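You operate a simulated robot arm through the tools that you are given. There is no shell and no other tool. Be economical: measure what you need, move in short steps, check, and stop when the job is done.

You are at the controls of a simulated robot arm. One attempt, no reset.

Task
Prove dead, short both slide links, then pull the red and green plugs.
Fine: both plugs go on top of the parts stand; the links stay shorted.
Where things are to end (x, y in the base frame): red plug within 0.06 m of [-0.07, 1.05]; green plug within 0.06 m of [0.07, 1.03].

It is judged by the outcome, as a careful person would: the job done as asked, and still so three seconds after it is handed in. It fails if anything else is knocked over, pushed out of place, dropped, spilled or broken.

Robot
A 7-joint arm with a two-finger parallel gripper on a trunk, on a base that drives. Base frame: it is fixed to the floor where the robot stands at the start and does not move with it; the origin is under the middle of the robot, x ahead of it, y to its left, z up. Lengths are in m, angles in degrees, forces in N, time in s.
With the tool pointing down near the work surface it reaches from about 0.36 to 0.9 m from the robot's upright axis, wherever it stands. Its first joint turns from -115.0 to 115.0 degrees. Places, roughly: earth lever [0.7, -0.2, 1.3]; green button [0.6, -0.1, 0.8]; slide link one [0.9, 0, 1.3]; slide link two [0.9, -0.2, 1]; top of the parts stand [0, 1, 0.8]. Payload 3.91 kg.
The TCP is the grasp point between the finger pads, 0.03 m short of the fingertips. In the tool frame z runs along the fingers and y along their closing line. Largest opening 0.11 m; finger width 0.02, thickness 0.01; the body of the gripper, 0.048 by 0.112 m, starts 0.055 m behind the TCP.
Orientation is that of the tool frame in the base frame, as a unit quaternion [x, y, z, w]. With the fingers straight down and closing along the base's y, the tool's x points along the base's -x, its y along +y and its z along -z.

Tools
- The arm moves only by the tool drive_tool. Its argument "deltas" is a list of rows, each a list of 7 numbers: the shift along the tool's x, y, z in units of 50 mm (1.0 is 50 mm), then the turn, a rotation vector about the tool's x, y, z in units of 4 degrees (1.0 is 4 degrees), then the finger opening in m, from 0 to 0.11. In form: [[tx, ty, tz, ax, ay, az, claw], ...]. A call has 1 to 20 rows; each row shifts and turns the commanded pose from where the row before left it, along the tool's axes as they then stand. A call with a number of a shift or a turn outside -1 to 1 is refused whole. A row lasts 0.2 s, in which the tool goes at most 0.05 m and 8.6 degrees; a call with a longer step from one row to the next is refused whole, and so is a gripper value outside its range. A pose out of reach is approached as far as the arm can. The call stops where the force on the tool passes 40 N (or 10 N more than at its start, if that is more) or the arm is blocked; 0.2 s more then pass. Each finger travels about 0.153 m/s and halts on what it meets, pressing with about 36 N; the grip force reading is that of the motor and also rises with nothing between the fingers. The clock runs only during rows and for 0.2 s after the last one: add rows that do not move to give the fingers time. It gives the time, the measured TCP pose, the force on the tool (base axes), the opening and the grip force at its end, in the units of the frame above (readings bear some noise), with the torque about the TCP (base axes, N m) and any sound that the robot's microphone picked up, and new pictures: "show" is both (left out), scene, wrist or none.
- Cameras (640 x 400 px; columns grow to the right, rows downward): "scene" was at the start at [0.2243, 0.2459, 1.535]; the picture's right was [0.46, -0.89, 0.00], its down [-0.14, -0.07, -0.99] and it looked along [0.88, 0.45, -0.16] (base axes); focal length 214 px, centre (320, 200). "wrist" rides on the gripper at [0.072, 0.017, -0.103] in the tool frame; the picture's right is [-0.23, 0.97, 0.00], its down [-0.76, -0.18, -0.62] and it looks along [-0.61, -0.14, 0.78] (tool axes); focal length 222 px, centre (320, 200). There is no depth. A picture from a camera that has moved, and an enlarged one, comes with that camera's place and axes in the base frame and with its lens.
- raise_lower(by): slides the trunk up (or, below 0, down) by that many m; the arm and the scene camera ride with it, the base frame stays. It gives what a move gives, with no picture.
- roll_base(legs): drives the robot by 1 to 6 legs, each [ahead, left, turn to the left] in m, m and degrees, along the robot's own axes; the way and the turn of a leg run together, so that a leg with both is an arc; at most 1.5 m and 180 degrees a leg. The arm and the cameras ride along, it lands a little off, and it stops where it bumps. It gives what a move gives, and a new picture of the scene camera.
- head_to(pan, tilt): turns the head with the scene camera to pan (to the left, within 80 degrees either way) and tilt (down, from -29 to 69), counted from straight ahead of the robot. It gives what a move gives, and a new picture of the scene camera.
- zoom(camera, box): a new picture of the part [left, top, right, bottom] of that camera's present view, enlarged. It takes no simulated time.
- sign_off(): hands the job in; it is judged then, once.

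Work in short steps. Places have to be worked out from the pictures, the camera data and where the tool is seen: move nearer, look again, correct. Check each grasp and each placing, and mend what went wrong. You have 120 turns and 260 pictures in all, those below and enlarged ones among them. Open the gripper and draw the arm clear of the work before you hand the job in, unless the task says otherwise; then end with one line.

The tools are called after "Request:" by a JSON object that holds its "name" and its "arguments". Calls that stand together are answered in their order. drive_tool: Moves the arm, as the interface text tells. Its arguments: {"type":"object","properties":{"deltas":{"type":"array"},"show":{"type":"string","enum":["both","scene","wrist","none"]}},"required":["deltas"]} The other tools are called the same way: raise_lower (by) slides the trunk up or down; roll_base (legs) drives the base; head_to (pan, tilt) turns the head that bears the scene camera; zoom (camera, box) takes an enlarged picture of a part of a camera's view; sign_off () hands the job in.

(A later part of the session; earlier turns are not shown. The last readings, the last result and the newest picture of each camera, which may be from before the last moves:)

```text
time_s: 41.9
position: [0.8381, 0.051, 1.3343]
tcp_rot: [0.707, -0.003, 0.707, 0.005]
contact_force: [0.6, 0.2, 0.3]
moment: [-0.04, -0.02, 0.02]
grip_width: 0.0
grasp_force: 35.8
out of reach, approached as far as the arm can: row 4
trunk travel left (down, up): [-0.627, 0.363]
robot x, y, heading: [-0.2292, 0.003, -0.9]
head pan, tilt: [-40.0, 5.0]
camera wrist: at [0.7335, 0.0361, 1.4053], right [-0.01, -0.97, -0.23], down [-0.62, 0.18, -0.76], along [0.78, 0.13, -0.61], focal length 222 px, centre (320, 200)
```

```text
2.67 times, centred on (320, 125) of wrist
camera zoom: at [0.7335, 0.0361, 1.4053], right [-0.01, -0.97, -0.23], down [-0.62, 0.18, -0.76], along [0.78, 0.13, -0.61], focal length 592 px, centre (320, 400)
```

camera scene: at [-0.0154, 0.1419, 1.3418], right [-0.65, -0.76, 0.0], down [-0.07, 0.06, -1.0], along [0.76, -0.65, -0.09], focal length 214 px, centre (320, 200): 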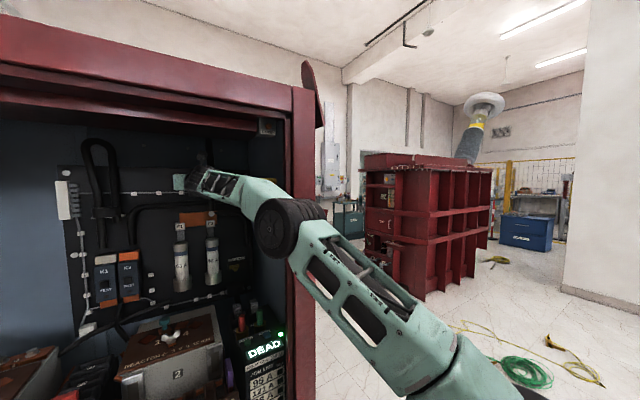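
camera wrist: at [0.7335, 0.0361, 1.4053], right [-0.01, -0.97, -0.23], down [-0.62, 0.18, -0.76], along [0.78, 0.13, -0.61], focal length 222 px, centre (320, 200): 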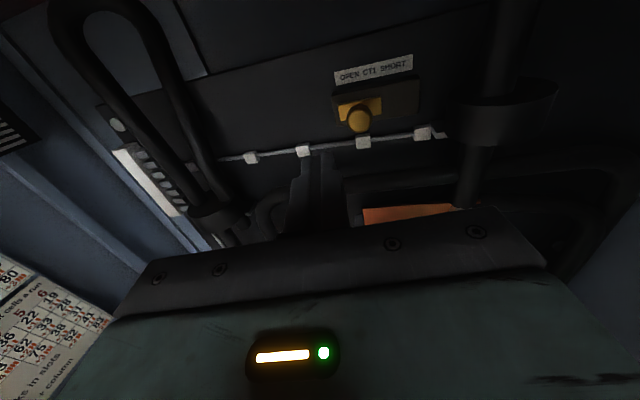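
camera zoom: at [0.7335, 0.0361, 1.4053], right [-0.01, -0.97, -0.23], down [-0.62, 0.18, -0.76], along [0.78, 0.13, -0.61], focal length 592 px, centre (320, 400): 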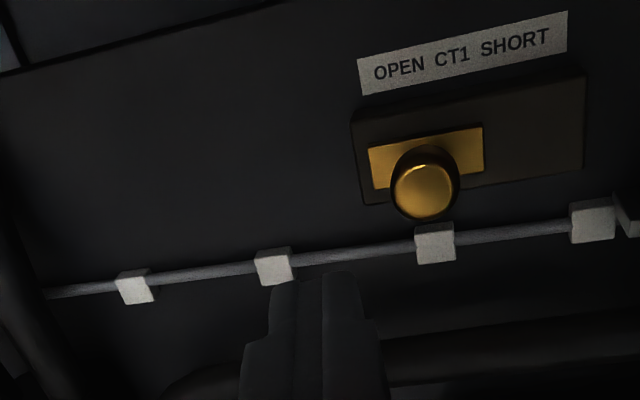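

The arm is at full stretch, so bring the base forward 0.07 to put the tip beside the knob.

Request:
{"name": "roll_base", "arguments": {"legs": [[0.072, 0, 0]]}}

Request:
{"name": "zoom", "arguments": {"camera": "wrist", "box": [200, 50, 440, 200]}}

```text
time_s: 43.0
position: [0.9091, 0.0498, 1.3324]
tcp_rot: [0.707, -0.003, 0.707, 0.005]
contact_force: [0.2, -0.4, -0.9]
moment: [0.03, 0.04, 0.0]
grip_width: 0.0001
grasp_force: 36.4
trunk travel left (down, up): [-0.627, 0.363]
robot x, y, heading: [-0.1608, -0.0029, -0.6]
head pan, tilt: [-40.0, 5.0]
camera scene: at [0.0562, 0.1408, 1.3418], right [-0.65, -0.76, 0.0], down [-0.07, 0.06, -1.0], along [0.75, -0.65, -0.09], focal length 214 px, centre (320, 200)
```

scene: 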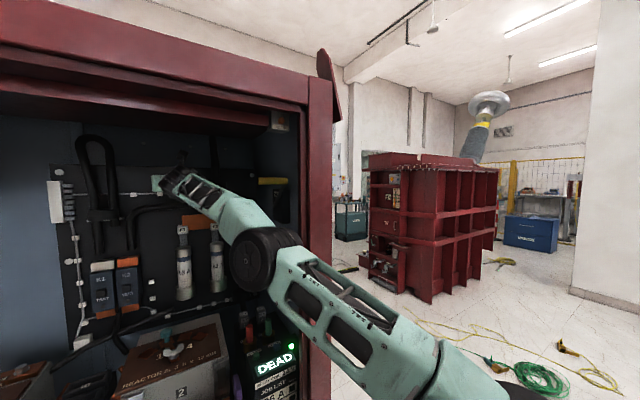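

```text
2.67 times, centred on (320, 125) of wrist
camera zoom: at [0.8051, 0.0346, 1.4054], right [-0.01, -0.97, -0.23], down [-0.62, 0.18, -0.76], along [0.78, 0.13, -0.61], focal length 592 px, centre (320, 400)
```

zoom: 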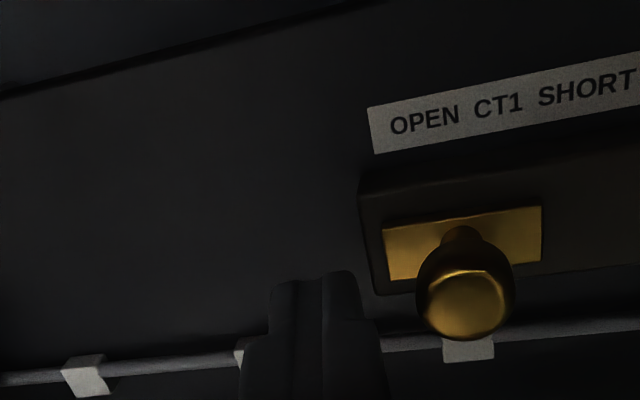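

The tip (x≈0.939) is beside the knob head and clear of the plate. Push right in small steps.

Request:
{"name": "drive_tool", "arguments": {"deltas": [[0, 0.25, 0, 0, 0, 0, 0], [0, 0.15, 0, 0, 0, 0, 0], [0, 0.15, 0, 0, 0, 0, 0], [0, 0.15, 0, 0, 0, 0, 0]], "show": "none"}}

Request:
{"name": "zoom", "arguments": {"camera": "wrist", "box": [200, 50, 440, 200]}}

```text
time_s: 44.0
position: [0.9076, 0.0163, 1.3336]
tcp_rot: [0.707, -0.003, 0.707, 0.006]
contact_force: [0.7, 0.6, 0.8]
moment: [0.01, -0.03, 0.02]
grip_width: 0.0001
grasp_force: 35.7
trunk travel left (down, up): [-0.627, 0.363]
robot x, y, heading: [-0.1611, -0.0043, -0.8]
head pan, tilt: [-40.0, 5.0]
```

```text
2.67 times, centred on (320, 125) of wrist
camera zoom: at [0.8055, 0.0001, 1.4054], right [-0.01, -0.97, -0.23], down [-0.62, 0.18, -0.76], along [0.78, 0.13, -0.61], focal length 592 px, centre (320, 400)
```

zoom: 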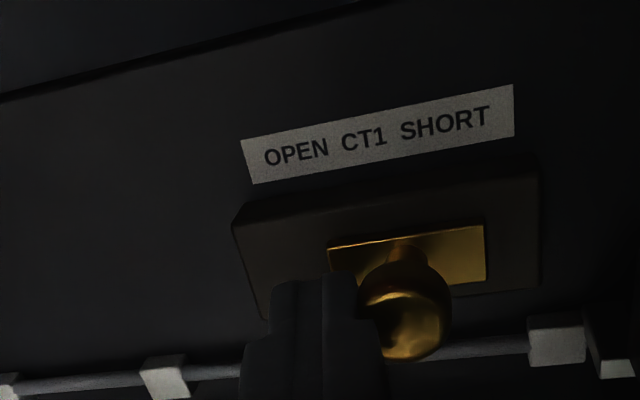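

The slider moves freely; keep pushing until it stops.

Request:
{"name": "drive_tool", "arguments": {"deltas": [[0, 0.1, 0, 0, 0, 0, 0], [0, 0.08, 0, 0, 0, 0, 0], [0, 0.06, 0, 0, 0, 0, 0], [0, 0, 0, 0, 0, 0, 0]], "show": "none"}}

Request:
{"name": "zoom", "arguments": {"camera": "wrist", "box": [200, 50, 440, 200]}}

```text
time_s: 45.0
position: [0.9106, 0.006, 1.3326]
tcp_rot: [0.707, -0.002, 0.707, 0.003]
contact_force: [0.7, 11.2, 1.7]
moment: [-0.05, -0.02, 0.19]
grip_width: 0.0
grasp_force: 36.3
trunk travel left (down, up): [-0.627, 0.363]
robot x, y, heading: [-0.1574, -0.0003, -0.7]
head pan, tilt: [-40.0, 5.0]
```

```text
2.67 times, centred on (320, 125) of wrist
camera zoom: at [0.8047, -0.0096, 1.4052], right [-0.01, -0.97, -0.23], down [-0.62, 0.18, -0.76], along [0.78, 0.13, -0.61], focal length 592 px, centre (320, 400)
```

zoom: 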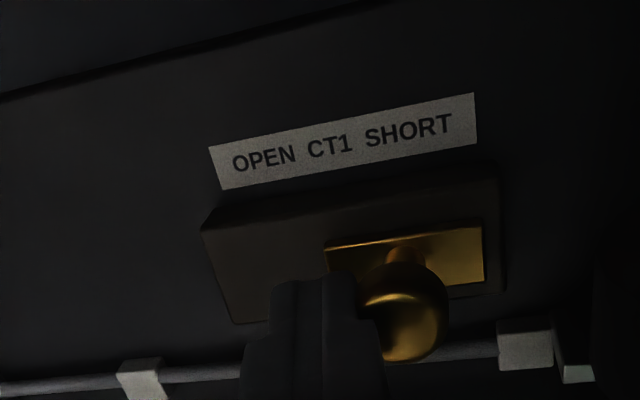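

CT1 is at its SHORT stop. Release to the left and back out with the base.

Request:
{"name": "drive_tool", "arguments": {"deltas": [[0, -0.3, 0, 0, 0, 0, 0]], "show": "none"}}

Request:
{"name": "roll_base", "arguments": {"legs": [[-0.26, 0, 0]]}}

Request:
{"name": "zoom", "arguments": {"camera": "wrist", "box": [160, 0, 480, 200]}}

```text
time_s: 45.4
position: [0.9089, 0.0165, 1.3314]
tcp_rot: [0.708, -0.005, 0.707, 0.006]
contact_force: [0.3, -0.2, 0.8]
moment: [0.01, -0.01, 0.0]
grip_width: 0.0
grasp_force: 35.7
trunk travel left (down, up): [-0.627, 0.363]
robot x, y, heading: [-0.1593, -0.0026, -0.8]
head pan, tilt: [-40.0, 5.0]
```

```text
time_s: 47.2
position: [0.6566, 0.0225, 1.3325]
tcp_rot: [0.707, -0.003, 0.707, 0.004]
contact_force: [0.2, 0.9, 0.4]
moment: [0.02, 0.0, 0.03]
grip_width: 0.0001
grasp_force: 35.6
trunk travel left (down, up): [-0.627, 0.363]
robot x, y, heading: [-0.4139, -0.0001, -0.5]
head pan, tilt: [-40.0, 5.0]
camera scene: at [-0.1971, 0.1441, 1.3417], right [-0.65, -0.76, 0.0], down [-0.07, 0.06, -1.0], along [0.76, -0.65, -0.09], focal length 214 px, centre (320, 200)
```

scene: 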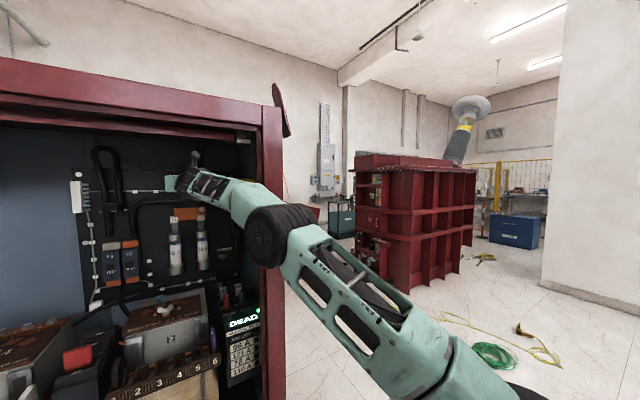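

```text
2.00 times, centred on (320, 100) of wrist
camera zoom: at [0.5519, 0.0071, 1.4045], right [-0.01, -0.97, -0.23], down [-0.62, 0.18, -0.76], along [0.78, 0.13, -0.61], focal length 444 px, centre (320, 400)
```

zoom: 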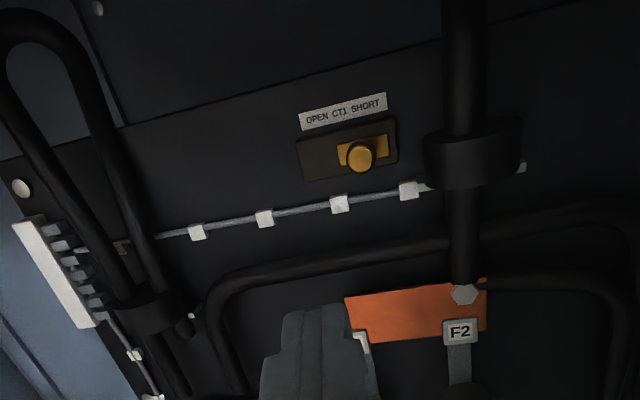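

CT1 link is at SHORT. Now trunk down 0.1 and arm down 0.26 / right to y≈-0.125 (tool x up, y right).

Request:
{"name": "raise_lower", "arguments": {"by": -0.1}}

Request:
{"name": "drive_tool", "arguments": {"deltas": [[0, 0, -1, 0, 0, 0, 0], [0, 0, -1, 0, 0, 0, 0], [-1, 0, 0, 0, 0, 0, 0], [-1, 0, 0, 0, 0, 0, 0], [-1, 0, 0, 0, 0, 0, 0], [-1, 0, 0, 0, 0, 0, 0], [-1, 0, 0, 0, 0, 0, 0], [0, 1, 0, 0, 0, 0, 0], [0, 1, 0, 0, 0, 0, 0], [0, 0.95, 0, 0, 0, 0, 0]], "show": "both"}}

```text
time_s: 48.5
position: [0.6565, 0.0226, 1.2331]
tcp_rot: [0.707, -0.004, 0.707, 0.004]
contact_force: [0.3, 1.2, 1.2]
moment: [0.01, -0.03, -0.02]
grip_width: 0.0001
grasp_force: 35.9
trunk travel left (down, up): [-0.527, 0.463]
robot x, y, heading: [-0.4121, 0.0049, -0.7]
head pan, tilt: [-40.0, 5.0]
```

```text
time_s: 50.7
position: [0.5552, -0.1247, 0.9833]
tcp_rot: [0.707, -0.003, 0.707, 0.004]
contact_force: [0.2, 0.0, -0.5]
moment: [0.01, -0.03, -0.01]
grip_width: 0.0002
grasp_force: 35.9
trunk travel left (down, up): [-0.527, 0.463]
robot x, y, heading: [-0.4121, 0.0018, -0.6]
head pan, tilt: [-40.0, 5.0]
camera scene: at [-0.1973, 0.1446, 1.2417], right [-0.65, -0.76, 0.0], down [-0.07, 0.06, -1.0], along [0.76, -0.65, -0.09], focal length 214 px, centre (320, 200)
camera wrist: at [0.4508, -0.14, 1.0551], right [-0.01, -0.97, -0.23], down [-0.62, 0.18, -0.76], along [0.78, 0.13, -0.61], focal length 222 px, centre (320, 200)
```

scene: 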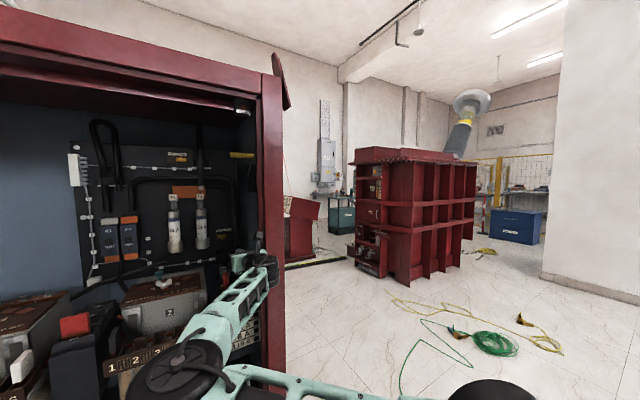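
wrist: 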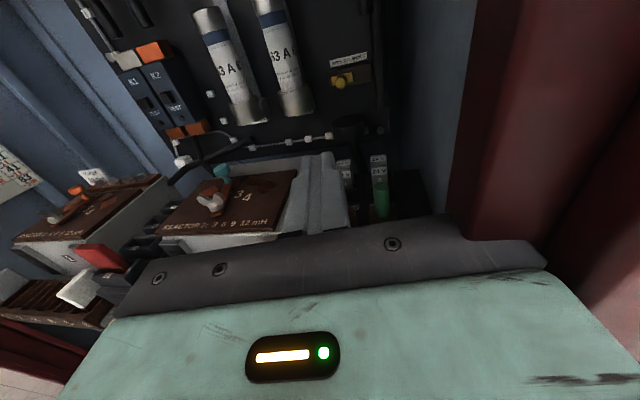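

Forearm is low; raise the trunk 0.2 and lower the tool with the arm so that the forearm slopes down into the cabinet.

Request:
{"name": "raise_lower", "arguments": {"by": 0.2}}

Request:
{"name": "drive_tool", "arguments": {"deltas": [[-1, 0, 0, 0, 0, 0, 0], [-1, 0, 0, 0, 0, 0, 0], [-1, 0, 0, 0, 0, 0, 0], [-1, 0, 0, 0, 0, 0, 0], [0, 0, 1, 0, 0, 0, 0], [0, 0, 1, 0, 0, 0, 0]], "show": "none"}}

Request:
{"name": "head_to", "arguments": {"pan": -30, "tilt": 30}}

```text
time_s: 52.9
position: [0.5548, -0.1261, 1.1821]
tcp_rot: [0.707, -0.004, 0.707, 0.005]
contact_force: [-0.2, -0.7, -0.3]
moment: [0.01, 0.0, -0.03]
grip_width: 0.0003
grasp_force: 36.1
trunk travel left (down, up): [-0.727, 0.263]
robot x, y, heading: [-0.4109, 0.0021, -0.5]
head pan, tilt: [-40.0, 5.0]
```

```text
time_s: 54.3
position: [0.6565, -0.1224, 0.9851]
tcp_rot: [0.707, -0.003, 0.707, 0.005]
contact_force: [0.7, 0.1, 0.6]
moment: [0.01, 0.02, -0.03]
grip_width: 0.0
grasp_force: 35.8
trunk travel left (down, up): [-0.727, 0.263]
robot x, y, heading: [-0.4105, 0.0058, -0.9]
head pan, tilt: [-40.0, 5.0]
```

```text
time_s: 55.2
position: [0.6556, -0.1232, 0.9832]
tcp_rot: [0.707, -0.002, 0.707, 0.003]
contact_force: [-0.2, -0.5, 0.6]
moment: [0.01, 0.03, -0.02]
grip_width: 0.0003
grasp_force: 35.8
trunk travel left (down, up): [-0.727, 0.263]
robot x, y, heading: [-0.4134, 0.0016, -0.5]
head pan, tilt: [-30.0, 30.0]
camera scene: at [-0.1889, 0.1578, 1.4014], right [-0.51, -0.86, 0.0], down [-0.43, 0.26, -0.87], along [0.74, -0.44, -0.5], focal length 214 px, centre (320, 200)
```

scene: 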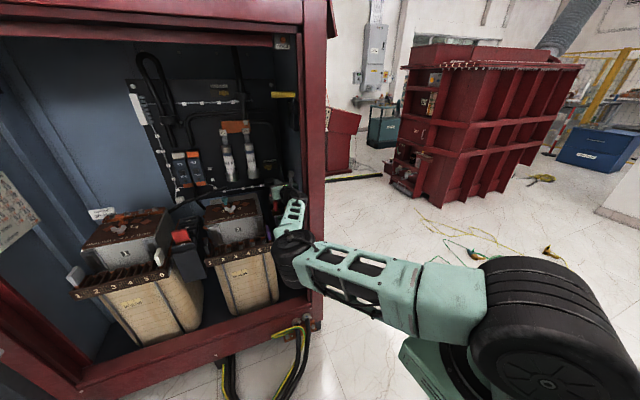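

The elbow sags low; I'll raise the trunk another 0.2 and pitch the tool 32° downward so wrist and forearm stay high above the reactors.

Request:
{"name": "raise_lower", "arguments": {"by": 0.2}}

Request:
{"name": "drive_tool", "arguments": {"deltas": [[0, 0, 0, 0, -1, 0, 0], [0, 0, 0, 0, -1, 0, 0], [0, 0, 0, 0, -1, 0, 0], [0, 0, 0, 0, -1, 0, 0], [0, 0, 0, 0, -1, 0, 0], [0, 0, 0, 0, -1, 0, 0], [0, 0, 0, 0, -1, 0, 0], [0, 0, 0, 0, -1, 0, 0], [-0.848, 0, 0.53, 0, 0, 0, 0], [-0.848, 0, 0.53, 0, 0, 0, 0], [-0.848, 0, 0.53, 0, 0, 0, 0], [-0.848, 0, 0.53, 0, 0, 0, 0]], "show": "both"}}

```text
time_s: 57.4
position: [0.6575, -0.1233, 1.1832]
tcp_rot: [0.707, -0.003, 0.707, 0.005]
contact_force: [0.8, -0.6, -0.2]
moment: [0.01, 0.03, 0.02]
grip_width: 0.0
grasp_force: 36.0
trunk travel left (down, up): [-0.927, 0.063]
robot x, y, heading: [-0.4099, 0.0029, -1.1]
head pan, tilt: [-30.0, 30.0]
```

```text
time_s: 60.0
position: [0.6574, -0.1188, 0.9871]
tcp_rot: [0.874, -0.005, 0.486, 0.002]
contact_force: [0.5, 1.8, 0.5]
moment: [-0.07, 0.1, -0.07]
grip_width: 0.0001
grasp_force: 35.8
trunk travel left (down, up): [-0.927, 0.063]
robot x, y, heading: [-0.4117, 0.0017, -0.5]
head pan, tilt: [-30.0, 30.0]
camera scene: at [-0.1893, 0.1588, 1.6014], right [-0.51, -0.86, 0.0], down [-0.43, 0.25, -0.87], along [0.74, -0.44, -0.5], focal length 214 px, centre (320, 200)
camera wrist: at [0.6073, -0.1346, 1.1034], right [-0.13, -0.97, -0.19], down [-0.93, 0.19, -0.32], along [0.34, 0.14, -0.93], focal length 222 px, centre (320, 200)
```

scene: 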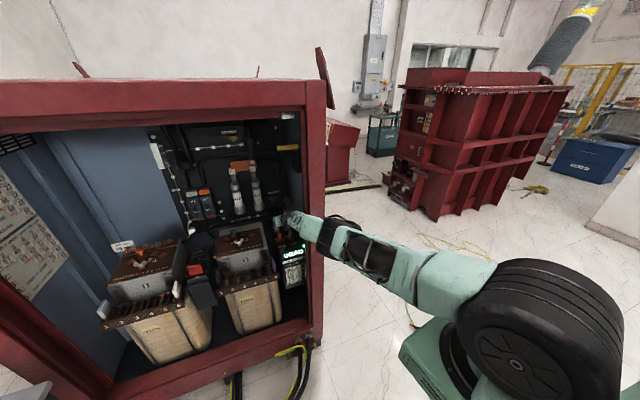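
wrist: 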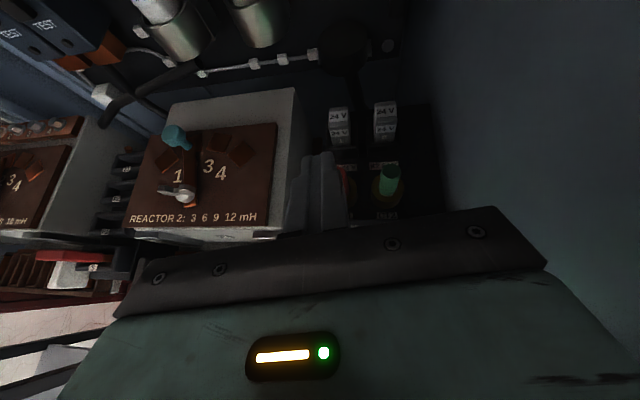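

Arm is near full stretch. I'll shift the base left 0.15 and slide the tool back right so the arm stays away from the right post.

Request:
{"name": "roll_base", "arguments": {"legs": [[0.06, 0.15, 0]]}}

Request:
{"name": "drive_tool", "arguments": {"deltas": [[0, 1, 0, 0, 0, 0, 0], [0, 1, 0, 0, 0, 0, 0], [0, 1, 0, 0, 0, 0, 0]], "show": "both"}}

```text
time_s: 61.4
position: [0.7201, 0.0376, 0.9873]
tcp_rot: [0.875, -0.002, 0.485, 0.001]
contact_force: [0.8, -0.2, 0.1]
moment: [-0.01, 0.0, 0.01]
grip_width: 0.0
grasp_force: 36.4
trunk travel left (down, up): [-0.927, 0.063]
robot x, y, heading: [-0.3476, 0.1597, -0.4]
head pan, tilt: [-30.0, 30.0]
camera scene: at [-0.1287, 0.3113, 1.6014], right [-0.51, -0.86, 0.0], down [-0.43, 0.25, -0.87], along [0.75, -0.44, -0.5], focal length 214 px, centre (320, 200)
```

scene: 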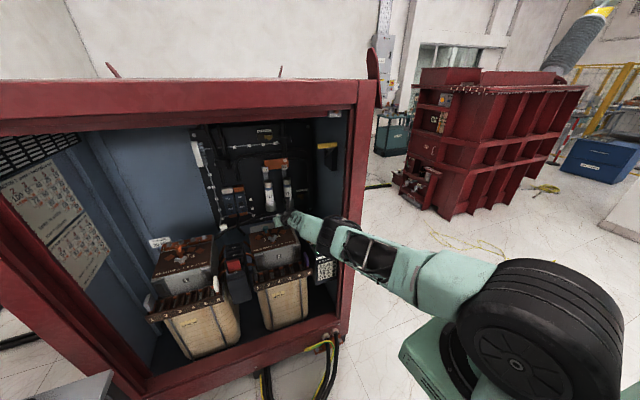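

```text
time_s: 62.2
position: [0.7071, -0.0749, 0.9773]
tcp_rot: [0.875, 0.0, 0.484, 0.0]
contact_force: [0.6, 0.0, 0.1]
moment: [0.01, 0.02, 0.01]
grip_width: 0.0
grasp_force: 36.1
out of reach, approached as far as the arm can: row 2, 3
trunk travel left (down, up): [-0.927, 0.063]
robot x, y, heading: [-0.3521, 0.1573, -0.3]
head pan, tilt: [-30.0, 30.0]
camera scene: at [-0.1287, 0.3121, 1.6013], right [-0.51, -0.86, 0.0], down [-0.43, 0.25, -0.87], along [0.75, -0.44, -0.5], focal length 214 px, centre (320, 200)
camera wrist: at [0.657, -0.09, 1.0945], right [-0.12, -0.97, -0.19], down [-0.93, 0.18, -0.32], along [0.34, 0.14, -0.93], focal length 222 px, centre (320, 200)
```

scene: 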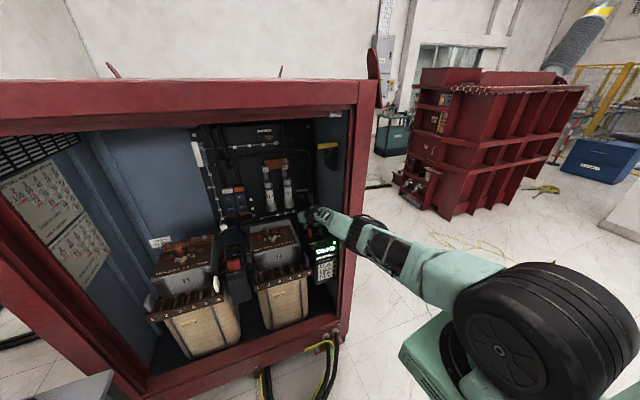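
wrist: 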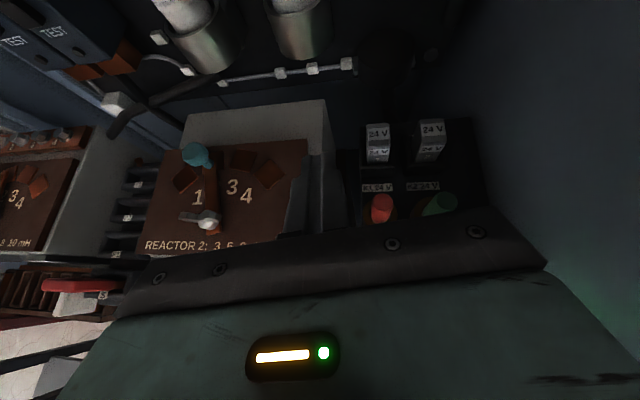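

Still good. Shift another 0.08 left and 0.12 ahead, then bring the tool right.

Request:
{"name": "roll_base", "arguments": {"legs": [[0.12, 0.08, 0]]}}

Request:
{"name": "drive_tool", "arguments": {"deltas": [[0, 1, 0, 0, 0, 0, 0], [0.1, 1, 0, 0, 0, 0, 0], [0, 0.6, 0, 0, 0, 0, 0]], "show": "both"}}

```text
time_s: 63.5
position: [0.8249, 0.0045, 0.9789]
tcp_rot: [0.874, -0.001, 0.486, 0.001]
contact_force: [0.1, 1.2, -0.8]
moment: [0.03, 0.02, -0.02]
grip_width: 0.0001
grasp_force: 36.2
trunk travel left (down, up): [-0.927, 0.063]
robot x, y, heading: [-0.2336, 0.2314, -0.2]
head pan, tilt: [-30.0, 30.0]
camera scene: at [-0.0124, 0.3906, 1.6014], right [-0.5, -0.86, 0.0], down [-0.43, 0.25, -0.87], along [0.75, -0.44, -0.5], focal length 214 px, centre (320, 200)
```

scene: 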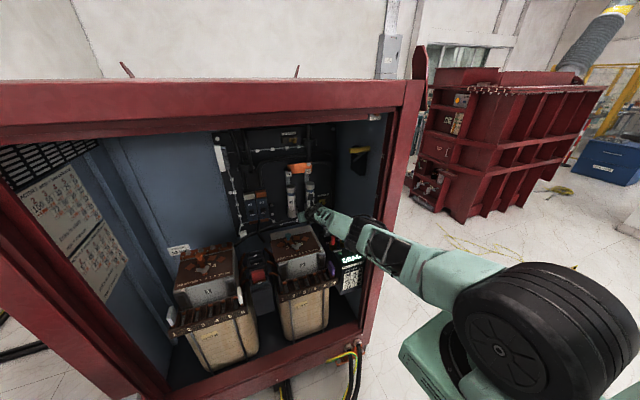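

```text
refused: row 2 steps farther than a row can; nothing moved
```

Retract slightly to stay clear of the fuses, then slide right.

Request:
{"name": "drive_tool", "arguments": {"deltas": [[0, 0, -1, 0, 0, 0, 0], [-0.4, 0, -0.4, 0, 0, 0, 0], [0, 1, 0, 0, 0, 0, 0], [0, 1, 0, 0, 0, 0, 0], [0, 0.6, 0, 0, 0, 0, 0]], "show": "both"}}

```text
time_s: 64.7
position: [0.8057, -0.0556, 0.9697]
tcp_rot: [0.875, 0.0, 0.485, 0.0]
contact_force: [0.3, 0.3, 0.3]
moment: [0.01, -0.03, 0.01]
grip_width: 0.0003
grasp_force: 35.9
out of reach, approached as far as the arm can: row 1, 2, 3, 4, 5
trunk travel left (down, up): [-0.927, 0.063]
robot x, y, heading: [-0.2329, 0.2327, -0.4]
head pan, tilt: [-30.0, 30.0]
camera scene: at [-0.0123, 0.3907, 1.6014], right [-0.5, -0.86, 0.0], down [-0.43, 0.25, -0.87], along [0.75, -0.44, -0.5], focal length 214 px, centre (320, 200)
camera wrist: at [0.7561, -0.0717, 1.0841], right [-0.12, -0.97, -0.19], down [-0.93, 0.18, -0.32], along [0.34, 0.14, -0.93], focal length 222 px, centre (320, 200)
```

scene: 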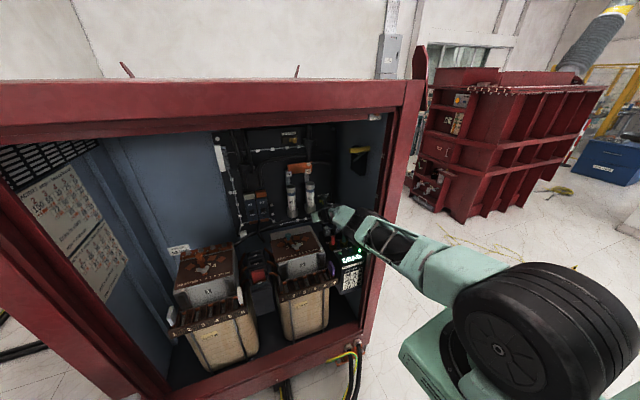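
wrist: 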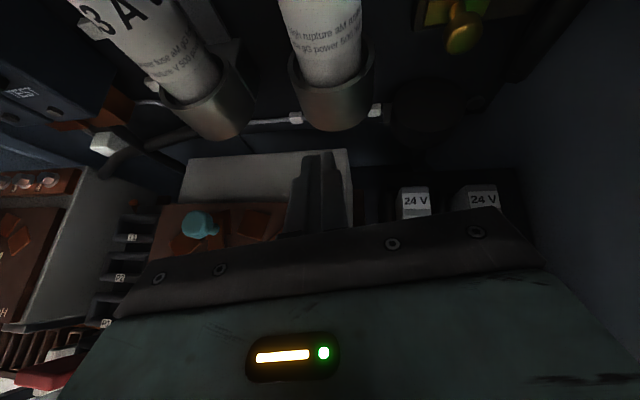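

I judge CT2 knob at ≈(0.905, -0.17, 0.96). Pull the tool back 0.05 and right 0.05 relative to the base; then the base will carry it in.

Request:
{"name": "drive_tool", "arguments": {"deltas": [[-0.5, 0, -0.8, 0, 0, 0, 0], [0, 0.9, 0, 0, 0, 0, 0], [0, 0, 0, 0, 0, 0, 0]], "show": "wrist"}}

```text
time_s: 65.5
position: [0.7588, -0.1017, 0.9662]
tcp_rot: [0.875, -0.001, 0.485, 0.001]
contact_force: [0.0, -0.7, 0.3]
moment: [0.02, -0.02, -0.02]
grip_width: 0.0
grasp_force: 36.2
trunk travel left (down, up): [-0.927, 0.063]
robot x, y, heading: [-0.2323, 0.2339, -0.1]
head pan, tilt: [-30.0, 30.0]
camera wrist: at [0.7094, -0.1181, 1.0814], right [-0.12, -0.97, -0.19], down [-0.93, 0.18, -0.32], along [0.34, 0.14, -0.93], focal length 222 px, centre (320, 200)
```

wrist: 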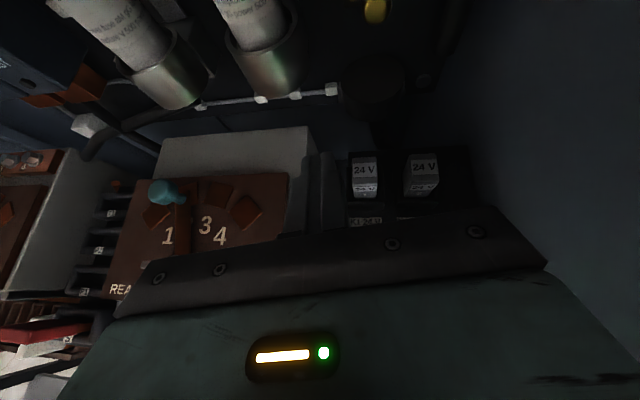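

Knob again ≈(0.905, -0.165, 0.959). Drive in 0.09 and slightly right, then check.

Request:
{"name": "roll_base", "arguments": {"legs": [[0.09, -0.03, 0]]}}

Request:
{"name": "zoom", "arguments": {"camera": "wrist", "box": [160, 0, 480, 200]}}

Request:
{"name": "zoom", "arguments": {"camera": "scene", "box": [200, 120, 440, 270]}}

```text
time_s: 66.7
position: [0.8504, -0.1321, 0.9654]
tcp_rot: [0.874, 0.0, 0.485, 0.001]
contact_force: [1.2, 0.2, -0.5]
moment: [0.02, 0.01, 0.0]
grip_width: 0.0001
grasp_force: 35.9
trunk travel left (down, up): [-0.927, 0.063]
robot x, y, heading: [-0.142, 0.2033, -0.3]
head pan, tilt: [-30.0, 30.0]
camera scene: at [0.078, 0.36, 1.6014], right [-0.5, -0.86, 0.0], down [-0.43, 0.25, -0.87], along [0.75, -0.44, -0.5], focal length 214 px, centre (320, 200)
```

scene: 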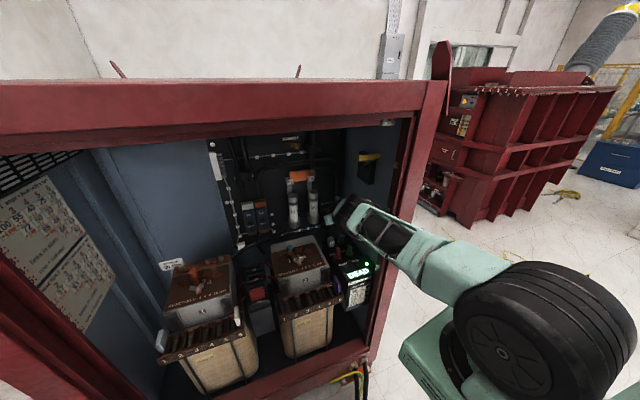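

```text
2.00 times, centred on (320, 100) of wrist
camera zoom: at [0.8, -0.1483, 1.0814], right [-0.12, -0.97, -0.19], down [-0.93, 0.18, -0.32], along [0.34, 0.14, -0.93], focal length 444 px, centre (320, 400)
```

zoom: 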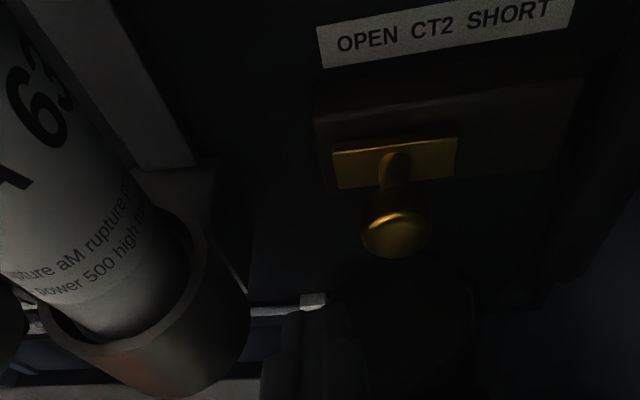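

```text
2.67 times, centred on (320, 195) of scene
camera zoom: at [0.078, 0.36, 1.6014], right [-0.5, -0.86, 0.0], down [-0.43, 0.25, -0.87], along [0.75, -0.44, -0.5], focal length 572 px, centre (320, 213)
```

zoom: 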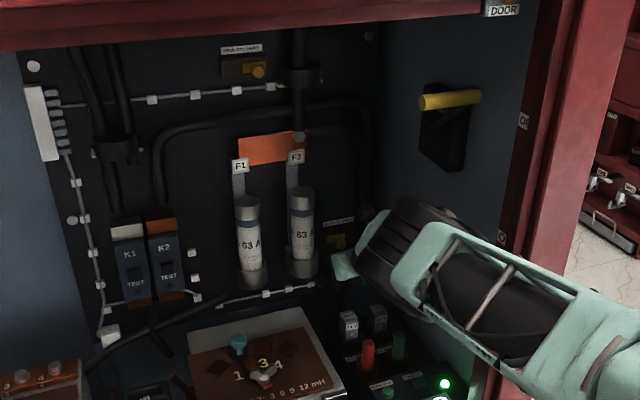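

Three views agree: CT2 knob head ≈(0.888, -0.159, 0.973), plate at x≈0.911. Raise/advance the tip to beside its left side.

Request:
{"name": "drive_tool", "arguments": {"deltas": [[0, -0.06, 0, 0, 0, 0, 0], [0.3, 0, -0.1, 0, 0, 0, 0], [0.24, 0, 0.16, 0, 0, 0, 0]], "show": "none"}}

Request:
{"name": "zoom", "arguments": {"camera": "wrist", "box": [240, 50, 480, 200]}}

Request:
{"name": "zoom", "arguments": {"camera": "scene", "box": [280, 170, 380, 250]}}

```text
time_s: 67.5
position: [0.8658, -0.1293, 0.9864]
tcp_rot: [0.874, 0.0, 0.485, 0.001]
contact_force: [0.8, -0.1, -0.3]
moment: [0.02, 0.02, -0.02]
grip_width: 0.0
grasp_force: 35.8
trunk travel left (down, up): [-0.927, 0.063]
robot x, y, heading: [-0.1443, 0.2009, -0.2]
head pan, tilt: [-30.0, 30.0]
```

```text
2.67 times, centred on (360, 125) of wrist
camera zoom: at [0.8164, -0.1451, 1.1027], right [-0.12, -0.97, -0.19], down [-0.93, 0.18, -0.32], along [0.34, 0.14, -0.93], focal length 592 px, centre (213, 400)
```

zoom: 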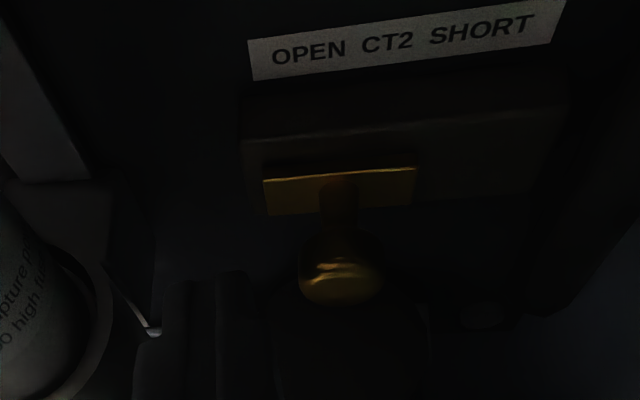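

```text
5.00 times, centred on (330, 210) of scene
camera zoom: at [0.0782, 0.36, 1.6013], right [-0.5, -0.86, 0.0], down [-0.43, 0.25, -0.87], along [0.75, -0.44, -0.5], focal length 1072 px, centre (270, 150)
```

zoom: 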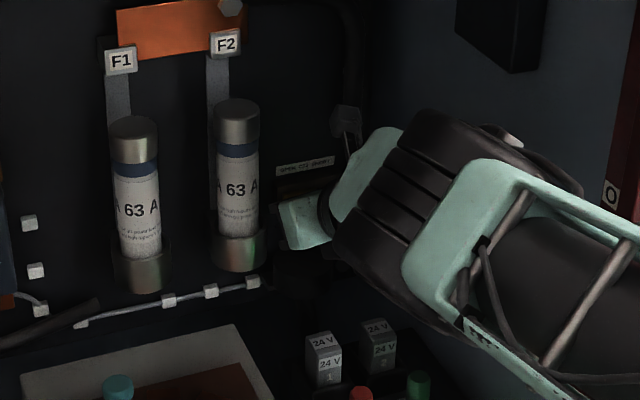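

Tip is beside the knob head. Advance 4 mm and push right in steps.

Request:
{"name": "drive_tool", "arguments": {"deltas": [[0.05, 0, 0.08, 0, 0, 0, 0], [0, 0.2, 0, 0, 0, 0, 0], [0, 0.15, 0, 0, 0, 0, 0], [0, 0.15, 0, 0, 0, 0, 0]], "show": "none"}}

Request:
{"name": "zoom", "arguments": {"camera": "wrist", "box": [240, 50, 480, 200]}}

```text
time_s: 68.5
position: [0.8722, -0.156, 0.9878]
tcp_rot: [0.874, 0.0, 0.485, 0.001]
contact_force: [-0.6, 0.4, 0.1]
moment: [0.01, -0.01, 0.03]
grip_width: 0.0002
grasp_force: 35.7
trunk travel left (down, up): [-0.927, 0.063]
robot x, y, heading: [-0.1429, 0.2053, -0.1]
head pan, tilt: [-30.0, 30.0]
```

```text
2.67 times, centred on (360, 125) of wrist
camera zoom: at [0.8218, -0.1715, 1.103], right [-0.12, -0.97, -0.19], down [-0.93, 0.18, -0.32], along [0.34, 0.14, -0.93], focal length 592 px, centre (213, 400)
```

zoom: 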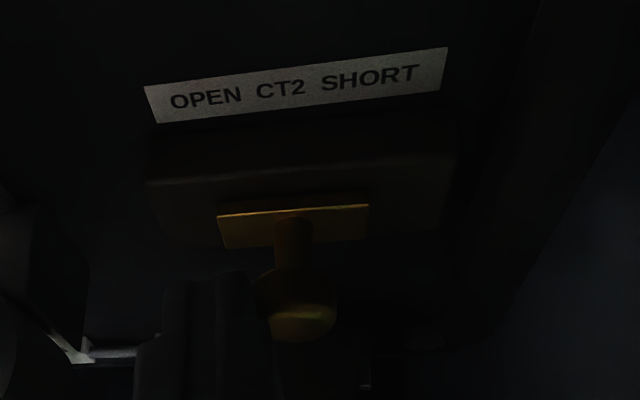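

It's moving; continue to the stop.

Request:
{"name": "drive_tool", "arguments": {"deltas": [[0, 0.12, 0, 0, 0, 0, 0], [0, 0.1, 0, 0, 0, 0, 0], [0, 0.08, 0, 0, 0, 0, 0], [0, 0, 0, 0, 0, 0, 0]], "show": "none"}}

Request:
{"name": "zoom", "arguments": {"camera": "wrist", "box": [240, 50, 480, 200]}}

```text
time_s: 69.5
position: [0.8708, -0.1693, 0.9864]
tcp_rot: [0.875, -0.001, 0.485, 0.001]
contact_force: [-0.6, 0.3, -1.7]
moment: [0.0, 0.02, 0.0]
grip_width: 0.0002
grasp_force: 36.1
trunk travel left (down, up): [-0.927, 0.063]
robot x, y, heading: [-0.1406, 0.2028, -0.1]
head pan, tilt: [-30.0, 30.0]
```

```text
2.67 times, centred on (360, 125) of wrist
camera zoom: at [0.8213, -0.1862, 1.1022], right [-0.12, -0.97, -0.19], down [-0.93, 0.18, -0.32], along [0.34, 0.14, -0.93], focal length 592 px, centre (213, 400)
```

zoom: 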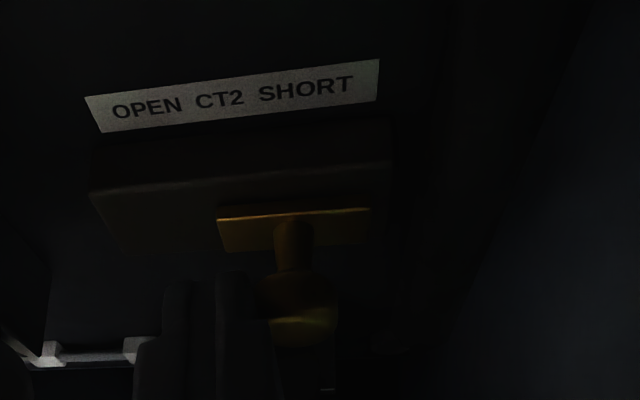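

Almost at the end; push a few more mm until resistance.

Request:
{"name": "drive_tool", "arguments": {"deltas": [[0, 0.06, 0, 0, 0, 0, 0], [0, 0.06, 0, 0, 0, 0, 0], [0, 0, 0, 0, 0, 0, 0]], "show": "none"}}

Request:
{"name": "zoom", "arguments": {"camera": "wrist", "box": [240, 50, 480, 200]}}

```text
time_s: 70.2
position: [0.8732, -0.171, 0.9871]
tcp_rot: [0.874, 0.002, 0.485, -0.001]
contact_force: [-0.8, 10.9, -1.2]
moment: [0.24, 0.05, 0.25]
grip_width: 0.0002
grasp_force: 35.9
trunk travel left (down, up): [-0.927, 0.063]
robot x, y, heading: [-0.1437, 0.207, 0.0]
head pan, tilt: [-30.0, 30.0]
```

```text
2.67 times, centred on (360, 125) of wrist
camera zoom: at [0.822, -0.1884, 1.1027], right [-0.12, -0.97, -0.19], down [-0.93, 0.18, -0.32], along [0.34, 0.14, -0.93], focal length 592 px, centre (213, 400)
```

zoom: 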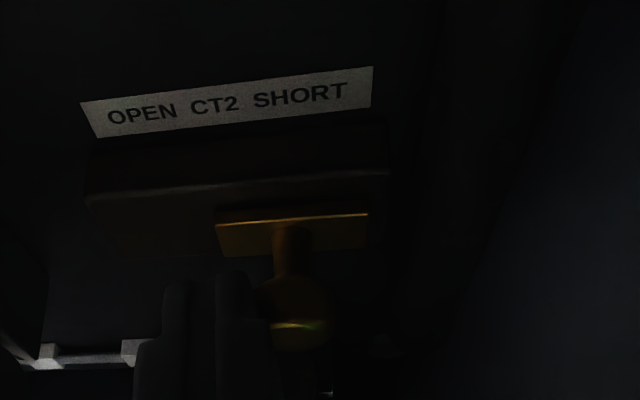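

CT2 is at its SHORT stop (11 N resistance). Release and back the base out.

Request:
{"name": "drive_tool", "arguments": {"deltas": [[0, -0.2, 0, 0, 0, 0, 0], [-0.26, 0, -0.42, 0, 0, 0, 0]], "show": "none"}}

Request:
{"name": "roll_base", "arguments": {"legs": [[-0.35, 0, 0]]}}

Request:
{"name": "zoom", "arguments": {"camera": "scene", "box": [200, 100, 360, 250]}}

```text
time_s: 70.8
position: [0.8459, -0.1673, 0.9856]
tcp_rot: [0.874, -0.001, 0.485, 0.002]
contact_force: [-0.5, 0.7, -2.0]
moment: [0.02, 0.0, 0.03]
grip_width: 0.0001
grasp_force: 36.4
trunk travel left (down, up): [-0.927, 0.063]
robot x, y, heading: [-0.142, 0.2016, -0.4]
head pan, tilt: [-30.0, 30.0]
```

```text
time_s: 72.6
position: [0.6377, -0.1318, 0.9977]
tcp_rot: [0.867, 0.024, 0.497, -0.013]
contact_force: [0.7, 3.4, 1.2]
moment: [-0.16, 0.09, -0.31]
grip_width: 0.0001
grasp_force: 35.4
trunk travel left (down, up): [-0.927, 0.063]
robot x, y, heading: [-0.3698, 0.2025, 0.5]
head pan, tilt: [-30.0, 30.0]
stopped in leg 1: the force on the tool passed its limit at 366 N (the readings are from after the stop); the commanded pose is now the measured one
camera scene: at [-0.1492, 0.3637, 1.6015], right [-0.5, -0.87, 0.0], down [-0.43, 0.25, -0.87], along [0.75, -0.43, -0.5], focal length 214 px, centre (320, 200)
```

scene: 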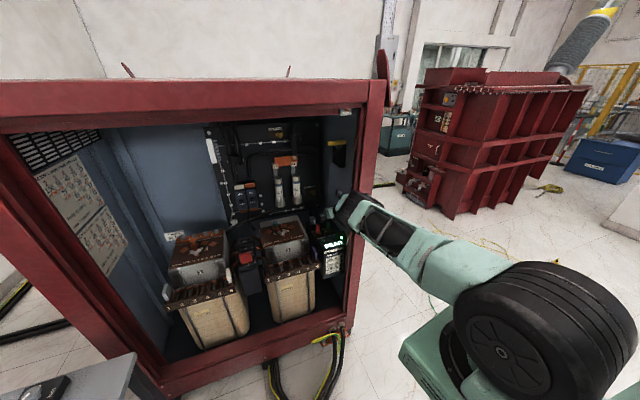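

```text
2.67 times, centred on (280, 175) of scene
camera zoom: at [-0.1492, 0.3637, 1.6015], right [-0.5, -0.87, 0.0], down [-0.43, 0.25, -0.87], along [0.75, -0.43, -0.5], focal length 572 px, centre (427, 267)
```

zoom: 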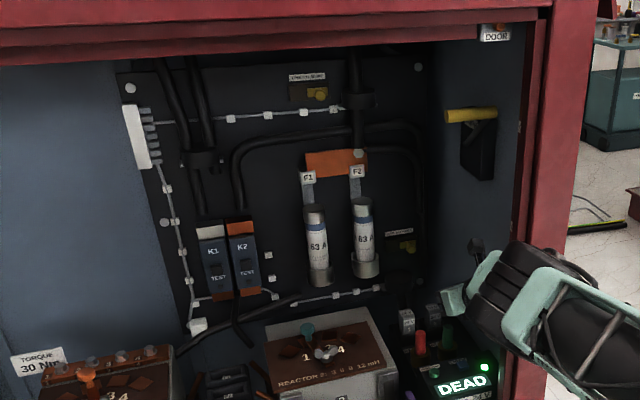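

The hand's right side caught the front post from inside (I hadn't moved left). Move the tool left away from it before withdrawing, and check nothing shifted.

Request:
{"name": "drive_tool", "arguments": {"deltas": [[0, -0.6, 0, 0, 0, 0, 0], [0, -1, 0, 0, 0, 0, 0], [0, -1, 0, 0, 0, 0, 0]], "show": "wrist"}}

Request:
{"name": "zoom", "arguments": {"camera": "scene", "box": [200, 100, 360, 250]}}

```text
time_s: 73.4
position: [0.6262, -0.0059, 0.9954]
tcp_rot: [0.869, 0.022, 0.495, -0.011]
contact_force: [-0.3, 0.0, -0.2]
moment: [0.06, 0.04, 0.07]
grip_width: 0.0001
grasp_force: 36.3
trunk travel left (down, up): [-0.927, 0.063]
robot x, y, heading: [-0.3691, 0.2052, 0.3]
head pan, tilt: [-30.0, 30.0]
camera wrist: at [0.5745, -0.0244, 1.1101], right [-0.07, -0.98, -0.19], down [-0.93, 0.13, -0.34], along [0.36, 0.16, -0.92], focal length 222 px, centre (320, 200)
```

wrist: 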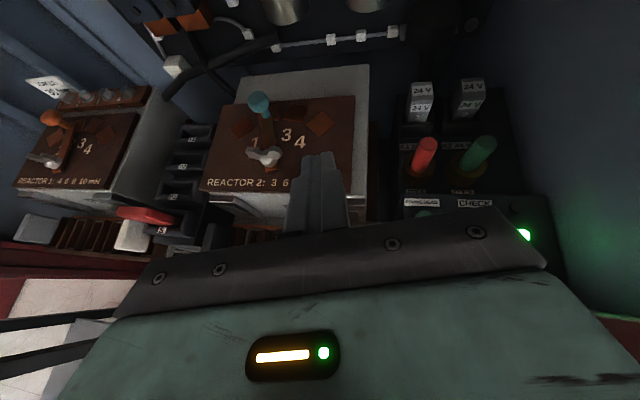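

```text
2.67 times, centred on (280, 175) of scene
camera zoom: at [-0.1492, 0.3621, 1.6014], right [-0.5, -0.87, 0.0], down [-0.43, 0.25, -0.87], along [0.75, -0.43, -0.5], focal length 572 px, centre (427, 267)
```

zoom: 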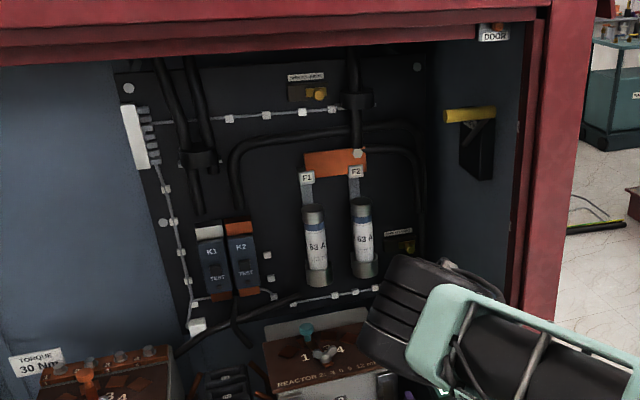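

All looks intact. Back out now with the tool centered in the opening.

Request:
{"name": "roll_base", "arguments": {"legs": [[-0.3, 0, 0]]}}

Request:
{"name": "zoom", "arguments": {"camera": "scene", "box": [180, 80, 420, 280]}}

```text
time_s: 75.4
position: [0.3266, 0.0004, 0.9955]
tcp_rot: [0.868, 0.026, 0.496, -0.013]
contact_force: [-0.2, -0.8, -0.7]
moment: [0.0, -0.03, -0.02]
grip_width: 0.0
grasp_force: 36.2
trunk travel left (down, up): [-0.927, 0.063]
robot x, y, heading: [-0.6695, 0.1986, 0.6]
head pan, tilt: [-30.0, 30.0]
camera scene: at [-0.4521, 0.3626, 1.6013], right [-0.49, -0.87, 0.0], down [-0.44, 0.25, -0.87], along [0.75, -0.43, -0.5], focal length 214 px, centre (320, 200)
```

scene: 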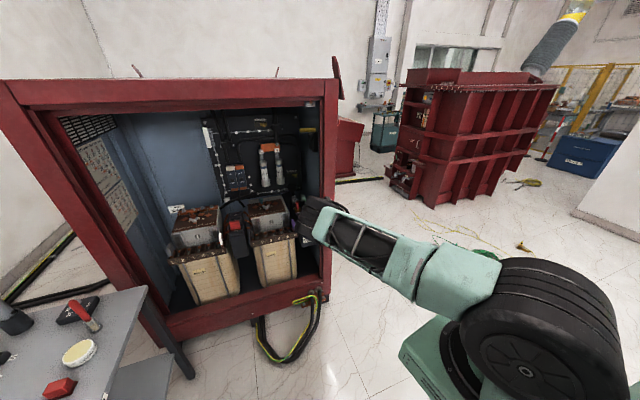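

```text
2.00 times, centred on (300, 180) of scene
camera zoom: at [-0.4521, 0.3626, 1.6013], right [-0.49, -0.87, 0.0], down [-0.44, 0.25, -0.87], along [0.75, -0.43, -0.5], focal length 429 px, centre (360, 240)
```

zoom: 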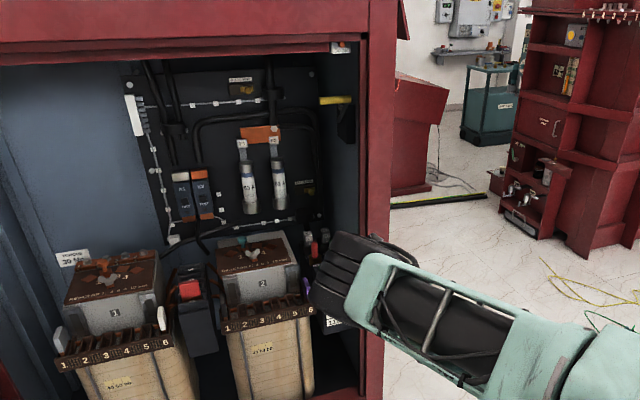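

Now tilt the tool straight down: retract 0.2 and pitch 60° more.

Request:
{"name": "drive_tool", "arguments": {"deltas": [[-0.5, 0, -0.85, 0, 0, 0, 0], [-0.5, 0, -0.85, 0, 0, 0, 0], [-0.5, 0, -0.85, 0, 0, 0, 0], [-0.5, 0, -0.85, 0, 0, 0, 0], [0, 0, 0, -0.026, -0.991, 0.052, 0], [0, 0, 0, -0.026, -0.991, 0.052, 0], [0, 0, 0, -0.026, -0.991, 0.052, 0], [0, 0, 0, -0.026, -0.991, 0.052, 0], [0, 0, 0, -0.026, -0.991, 0.052, 0], [0, 0, 0, -0.026, -0.991, 0.052, 0], [0, 0, 0, -0.026, -0.991, 0.052, 0], [0, 0, 0, -0.026, -0.991, 0.052, 0], [0, 0, 0, -0.026, -0.991, 0.052, 0], [0, 0, 0, -0.026, -0.991, 0.052, 0], [0, 0, 0, -0.026, -0.991, 0.052, 0], [0, 0, 0, -0.026, -0.991, 0.052, 0], [0, 0, 0, -0.026, -0.991, 0.052, 0], [0, 0, 0, -0.026, -0.991, 0.052, 0], [0, 0, 0, -0.026, -0.991, 0.052, 0]], "show": "both"}}

```text
time_s: 79.4
position: [0.1287, -0.0107, 0.9956]
tcp_rot: [1.0, -0.001, 0.001, -0.001]
contact_force: [-0.1, -0.9, 0.0]
moment: [0.0, 0.01, -0.01]
grip_width: 0.0
grasp_force: 36.0
trunk travel left (down, up): [-0.927, 0.063]
robot x, y, heading: [-0.6715, 0.2055, 0.4]
head pan, tilt: [-30.0, 30.0]
camera scene: at [-0.4523, 0.3627, 1.6014], right [-0.49, -0.87, 0.0], down [-0.44, 0.25, -0.87], along [0.75, -0.43, -0.5], focal length 214 px, centre (320, 200)
camera wrist: at [0.201, -0.0274, 1.0989], right [-0.23, -0.97, 0.0], down [-0.76, 0.18, 0.62], along [-0.61, 0.14, -0.78], focal length 222 px, centre (320, 200)
```

scene: 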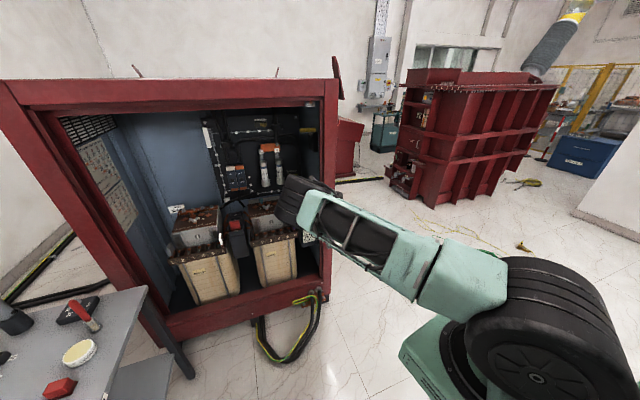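
wrist: 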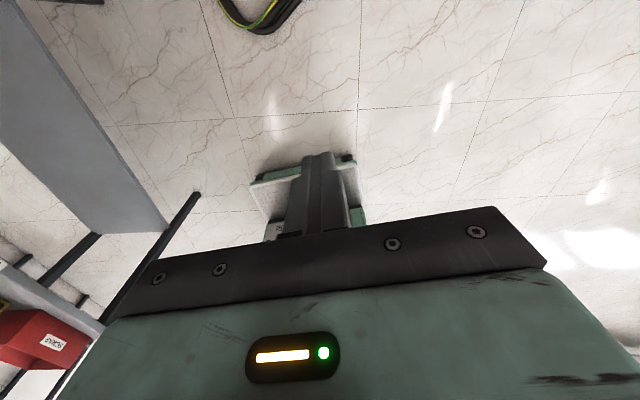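

Tool points down. Rotate 90° about the vertical so fingers close along x (narrow in y near the right wall), camera on the left side.

Request:
{"name": "drive_tool", "arguments": {"deltas": [[0, 0, 0, 0, 0, -1, 0.05], [0, 0, 0, 0, 0, -1, 0.05], [0, 0, 0, 0, 0, -1, 0.05], [0, 0, 0, 0, 0, -1, 0.05], [0, 0, 0, 0, 0, -1, 0.05], [0, 0, 0, 0, 0, -1, 0.05], [0, 0, 0, 0, 0, -1, 0.05], [0, 0, 0, 0, 0, -1, 0.05], [0, 0, 0, 0, 0, -1, 0.05], [0, 0, 0, 0, 0, -1, 0.05], [0, 0, 0, 0, 0, -1, 0.05], [0, 0, 0, 0, 0, -1, 0.05], [0, 0, 0, 0, 0, -1, 0.05], [0, 0, 0, 0, 0, -1, 0.05], [0, 0, 0, 0, 0, -1, 0.05], [0, 0, 0, 0, 0, -1, 0.05], [0, 0, 0, 0, 0, -1, 0.05], [0, 0, 0, 0, 0, -1, 0.05], [0, 0, 0, 0, 0, -1, 0.05], [0, 0, 0, 0, 0, -1, 0.05]], "show": "none"}}

Request:
{"name": "drive_tool", "arguments": {"deltas": [[0, 0, 0, 0, 0, -1, 0.05], [0, 0, 0, 0, 0, -1, 0.05], [0, 0, 0, 0, 0, -0.5, 0.05]], "show": "both"}}

```text
time_s: 83.6
position: [0.1299, -0.0117, 0.9955]
tcp_rot: [0.765, 0.644, 0.001, 0.0]
contact_force: [0.8, 0.0, 0.2]
moment: [0.0, 0.0, 0.03]
grip_width: 0.0503
grasp_force: 0.0
trunk travel left (down, up): [-0.927, 0.063]
robot x, y, heading: [-0.6699, 0.2044, 0.6]
head pan, tilt: [-30.0, 30.0]
```

```text
time_s: 84.4
position: [0.1296, -0.0093, 0.9965]
tcp_rot: [0.707, 0.707, 0.0, -0.001]
contact_force: [0.4, -0.8, -0.2]
moment: [-0.04, 0.02, -0.01]
grip_width: 0.0501
grasp_force: 0.0
trunk travel left (down, up): [-0.927, 0.063]
robot x, y, heading: [-0.6706, 0.2023, 0.5]
head pan, tilt: [-30.0, 30.0]
camera scene: at [-0.4522, 0.3626, 1.6013], right [-0.49, -0.87, 0.0], down [-0.44, 0.25, -0.87], along [0.75, -0.43, -0.5], focal length 214 px, centre (320, 200)
camera wrist: at [0.1462, 0.0628, 1.0988], right [0.97, -0.23, 0.0], down [-0.18, -0.76, 0.62], along [-0.14, -0.61, -0.78], focal length 222 px, centre (320, 200)
```

scene: 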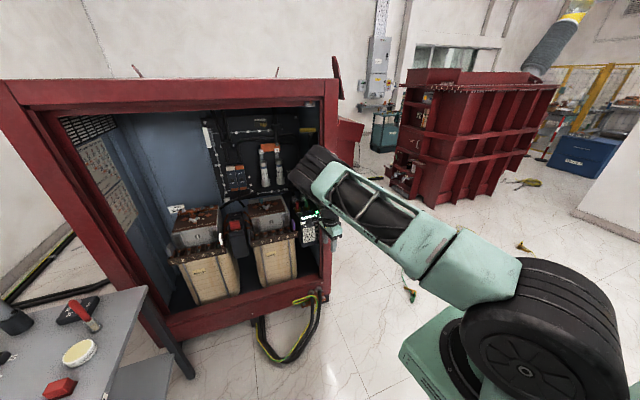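
wrist: 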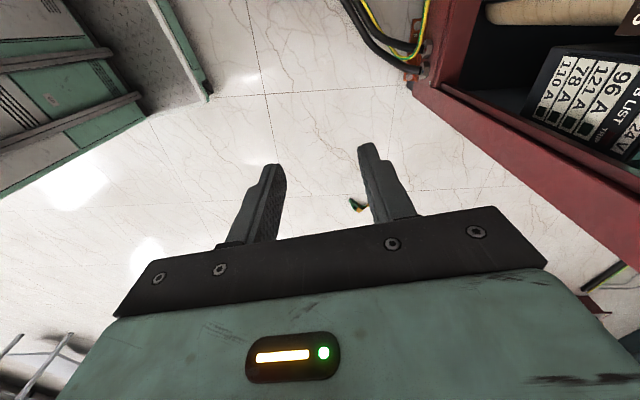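

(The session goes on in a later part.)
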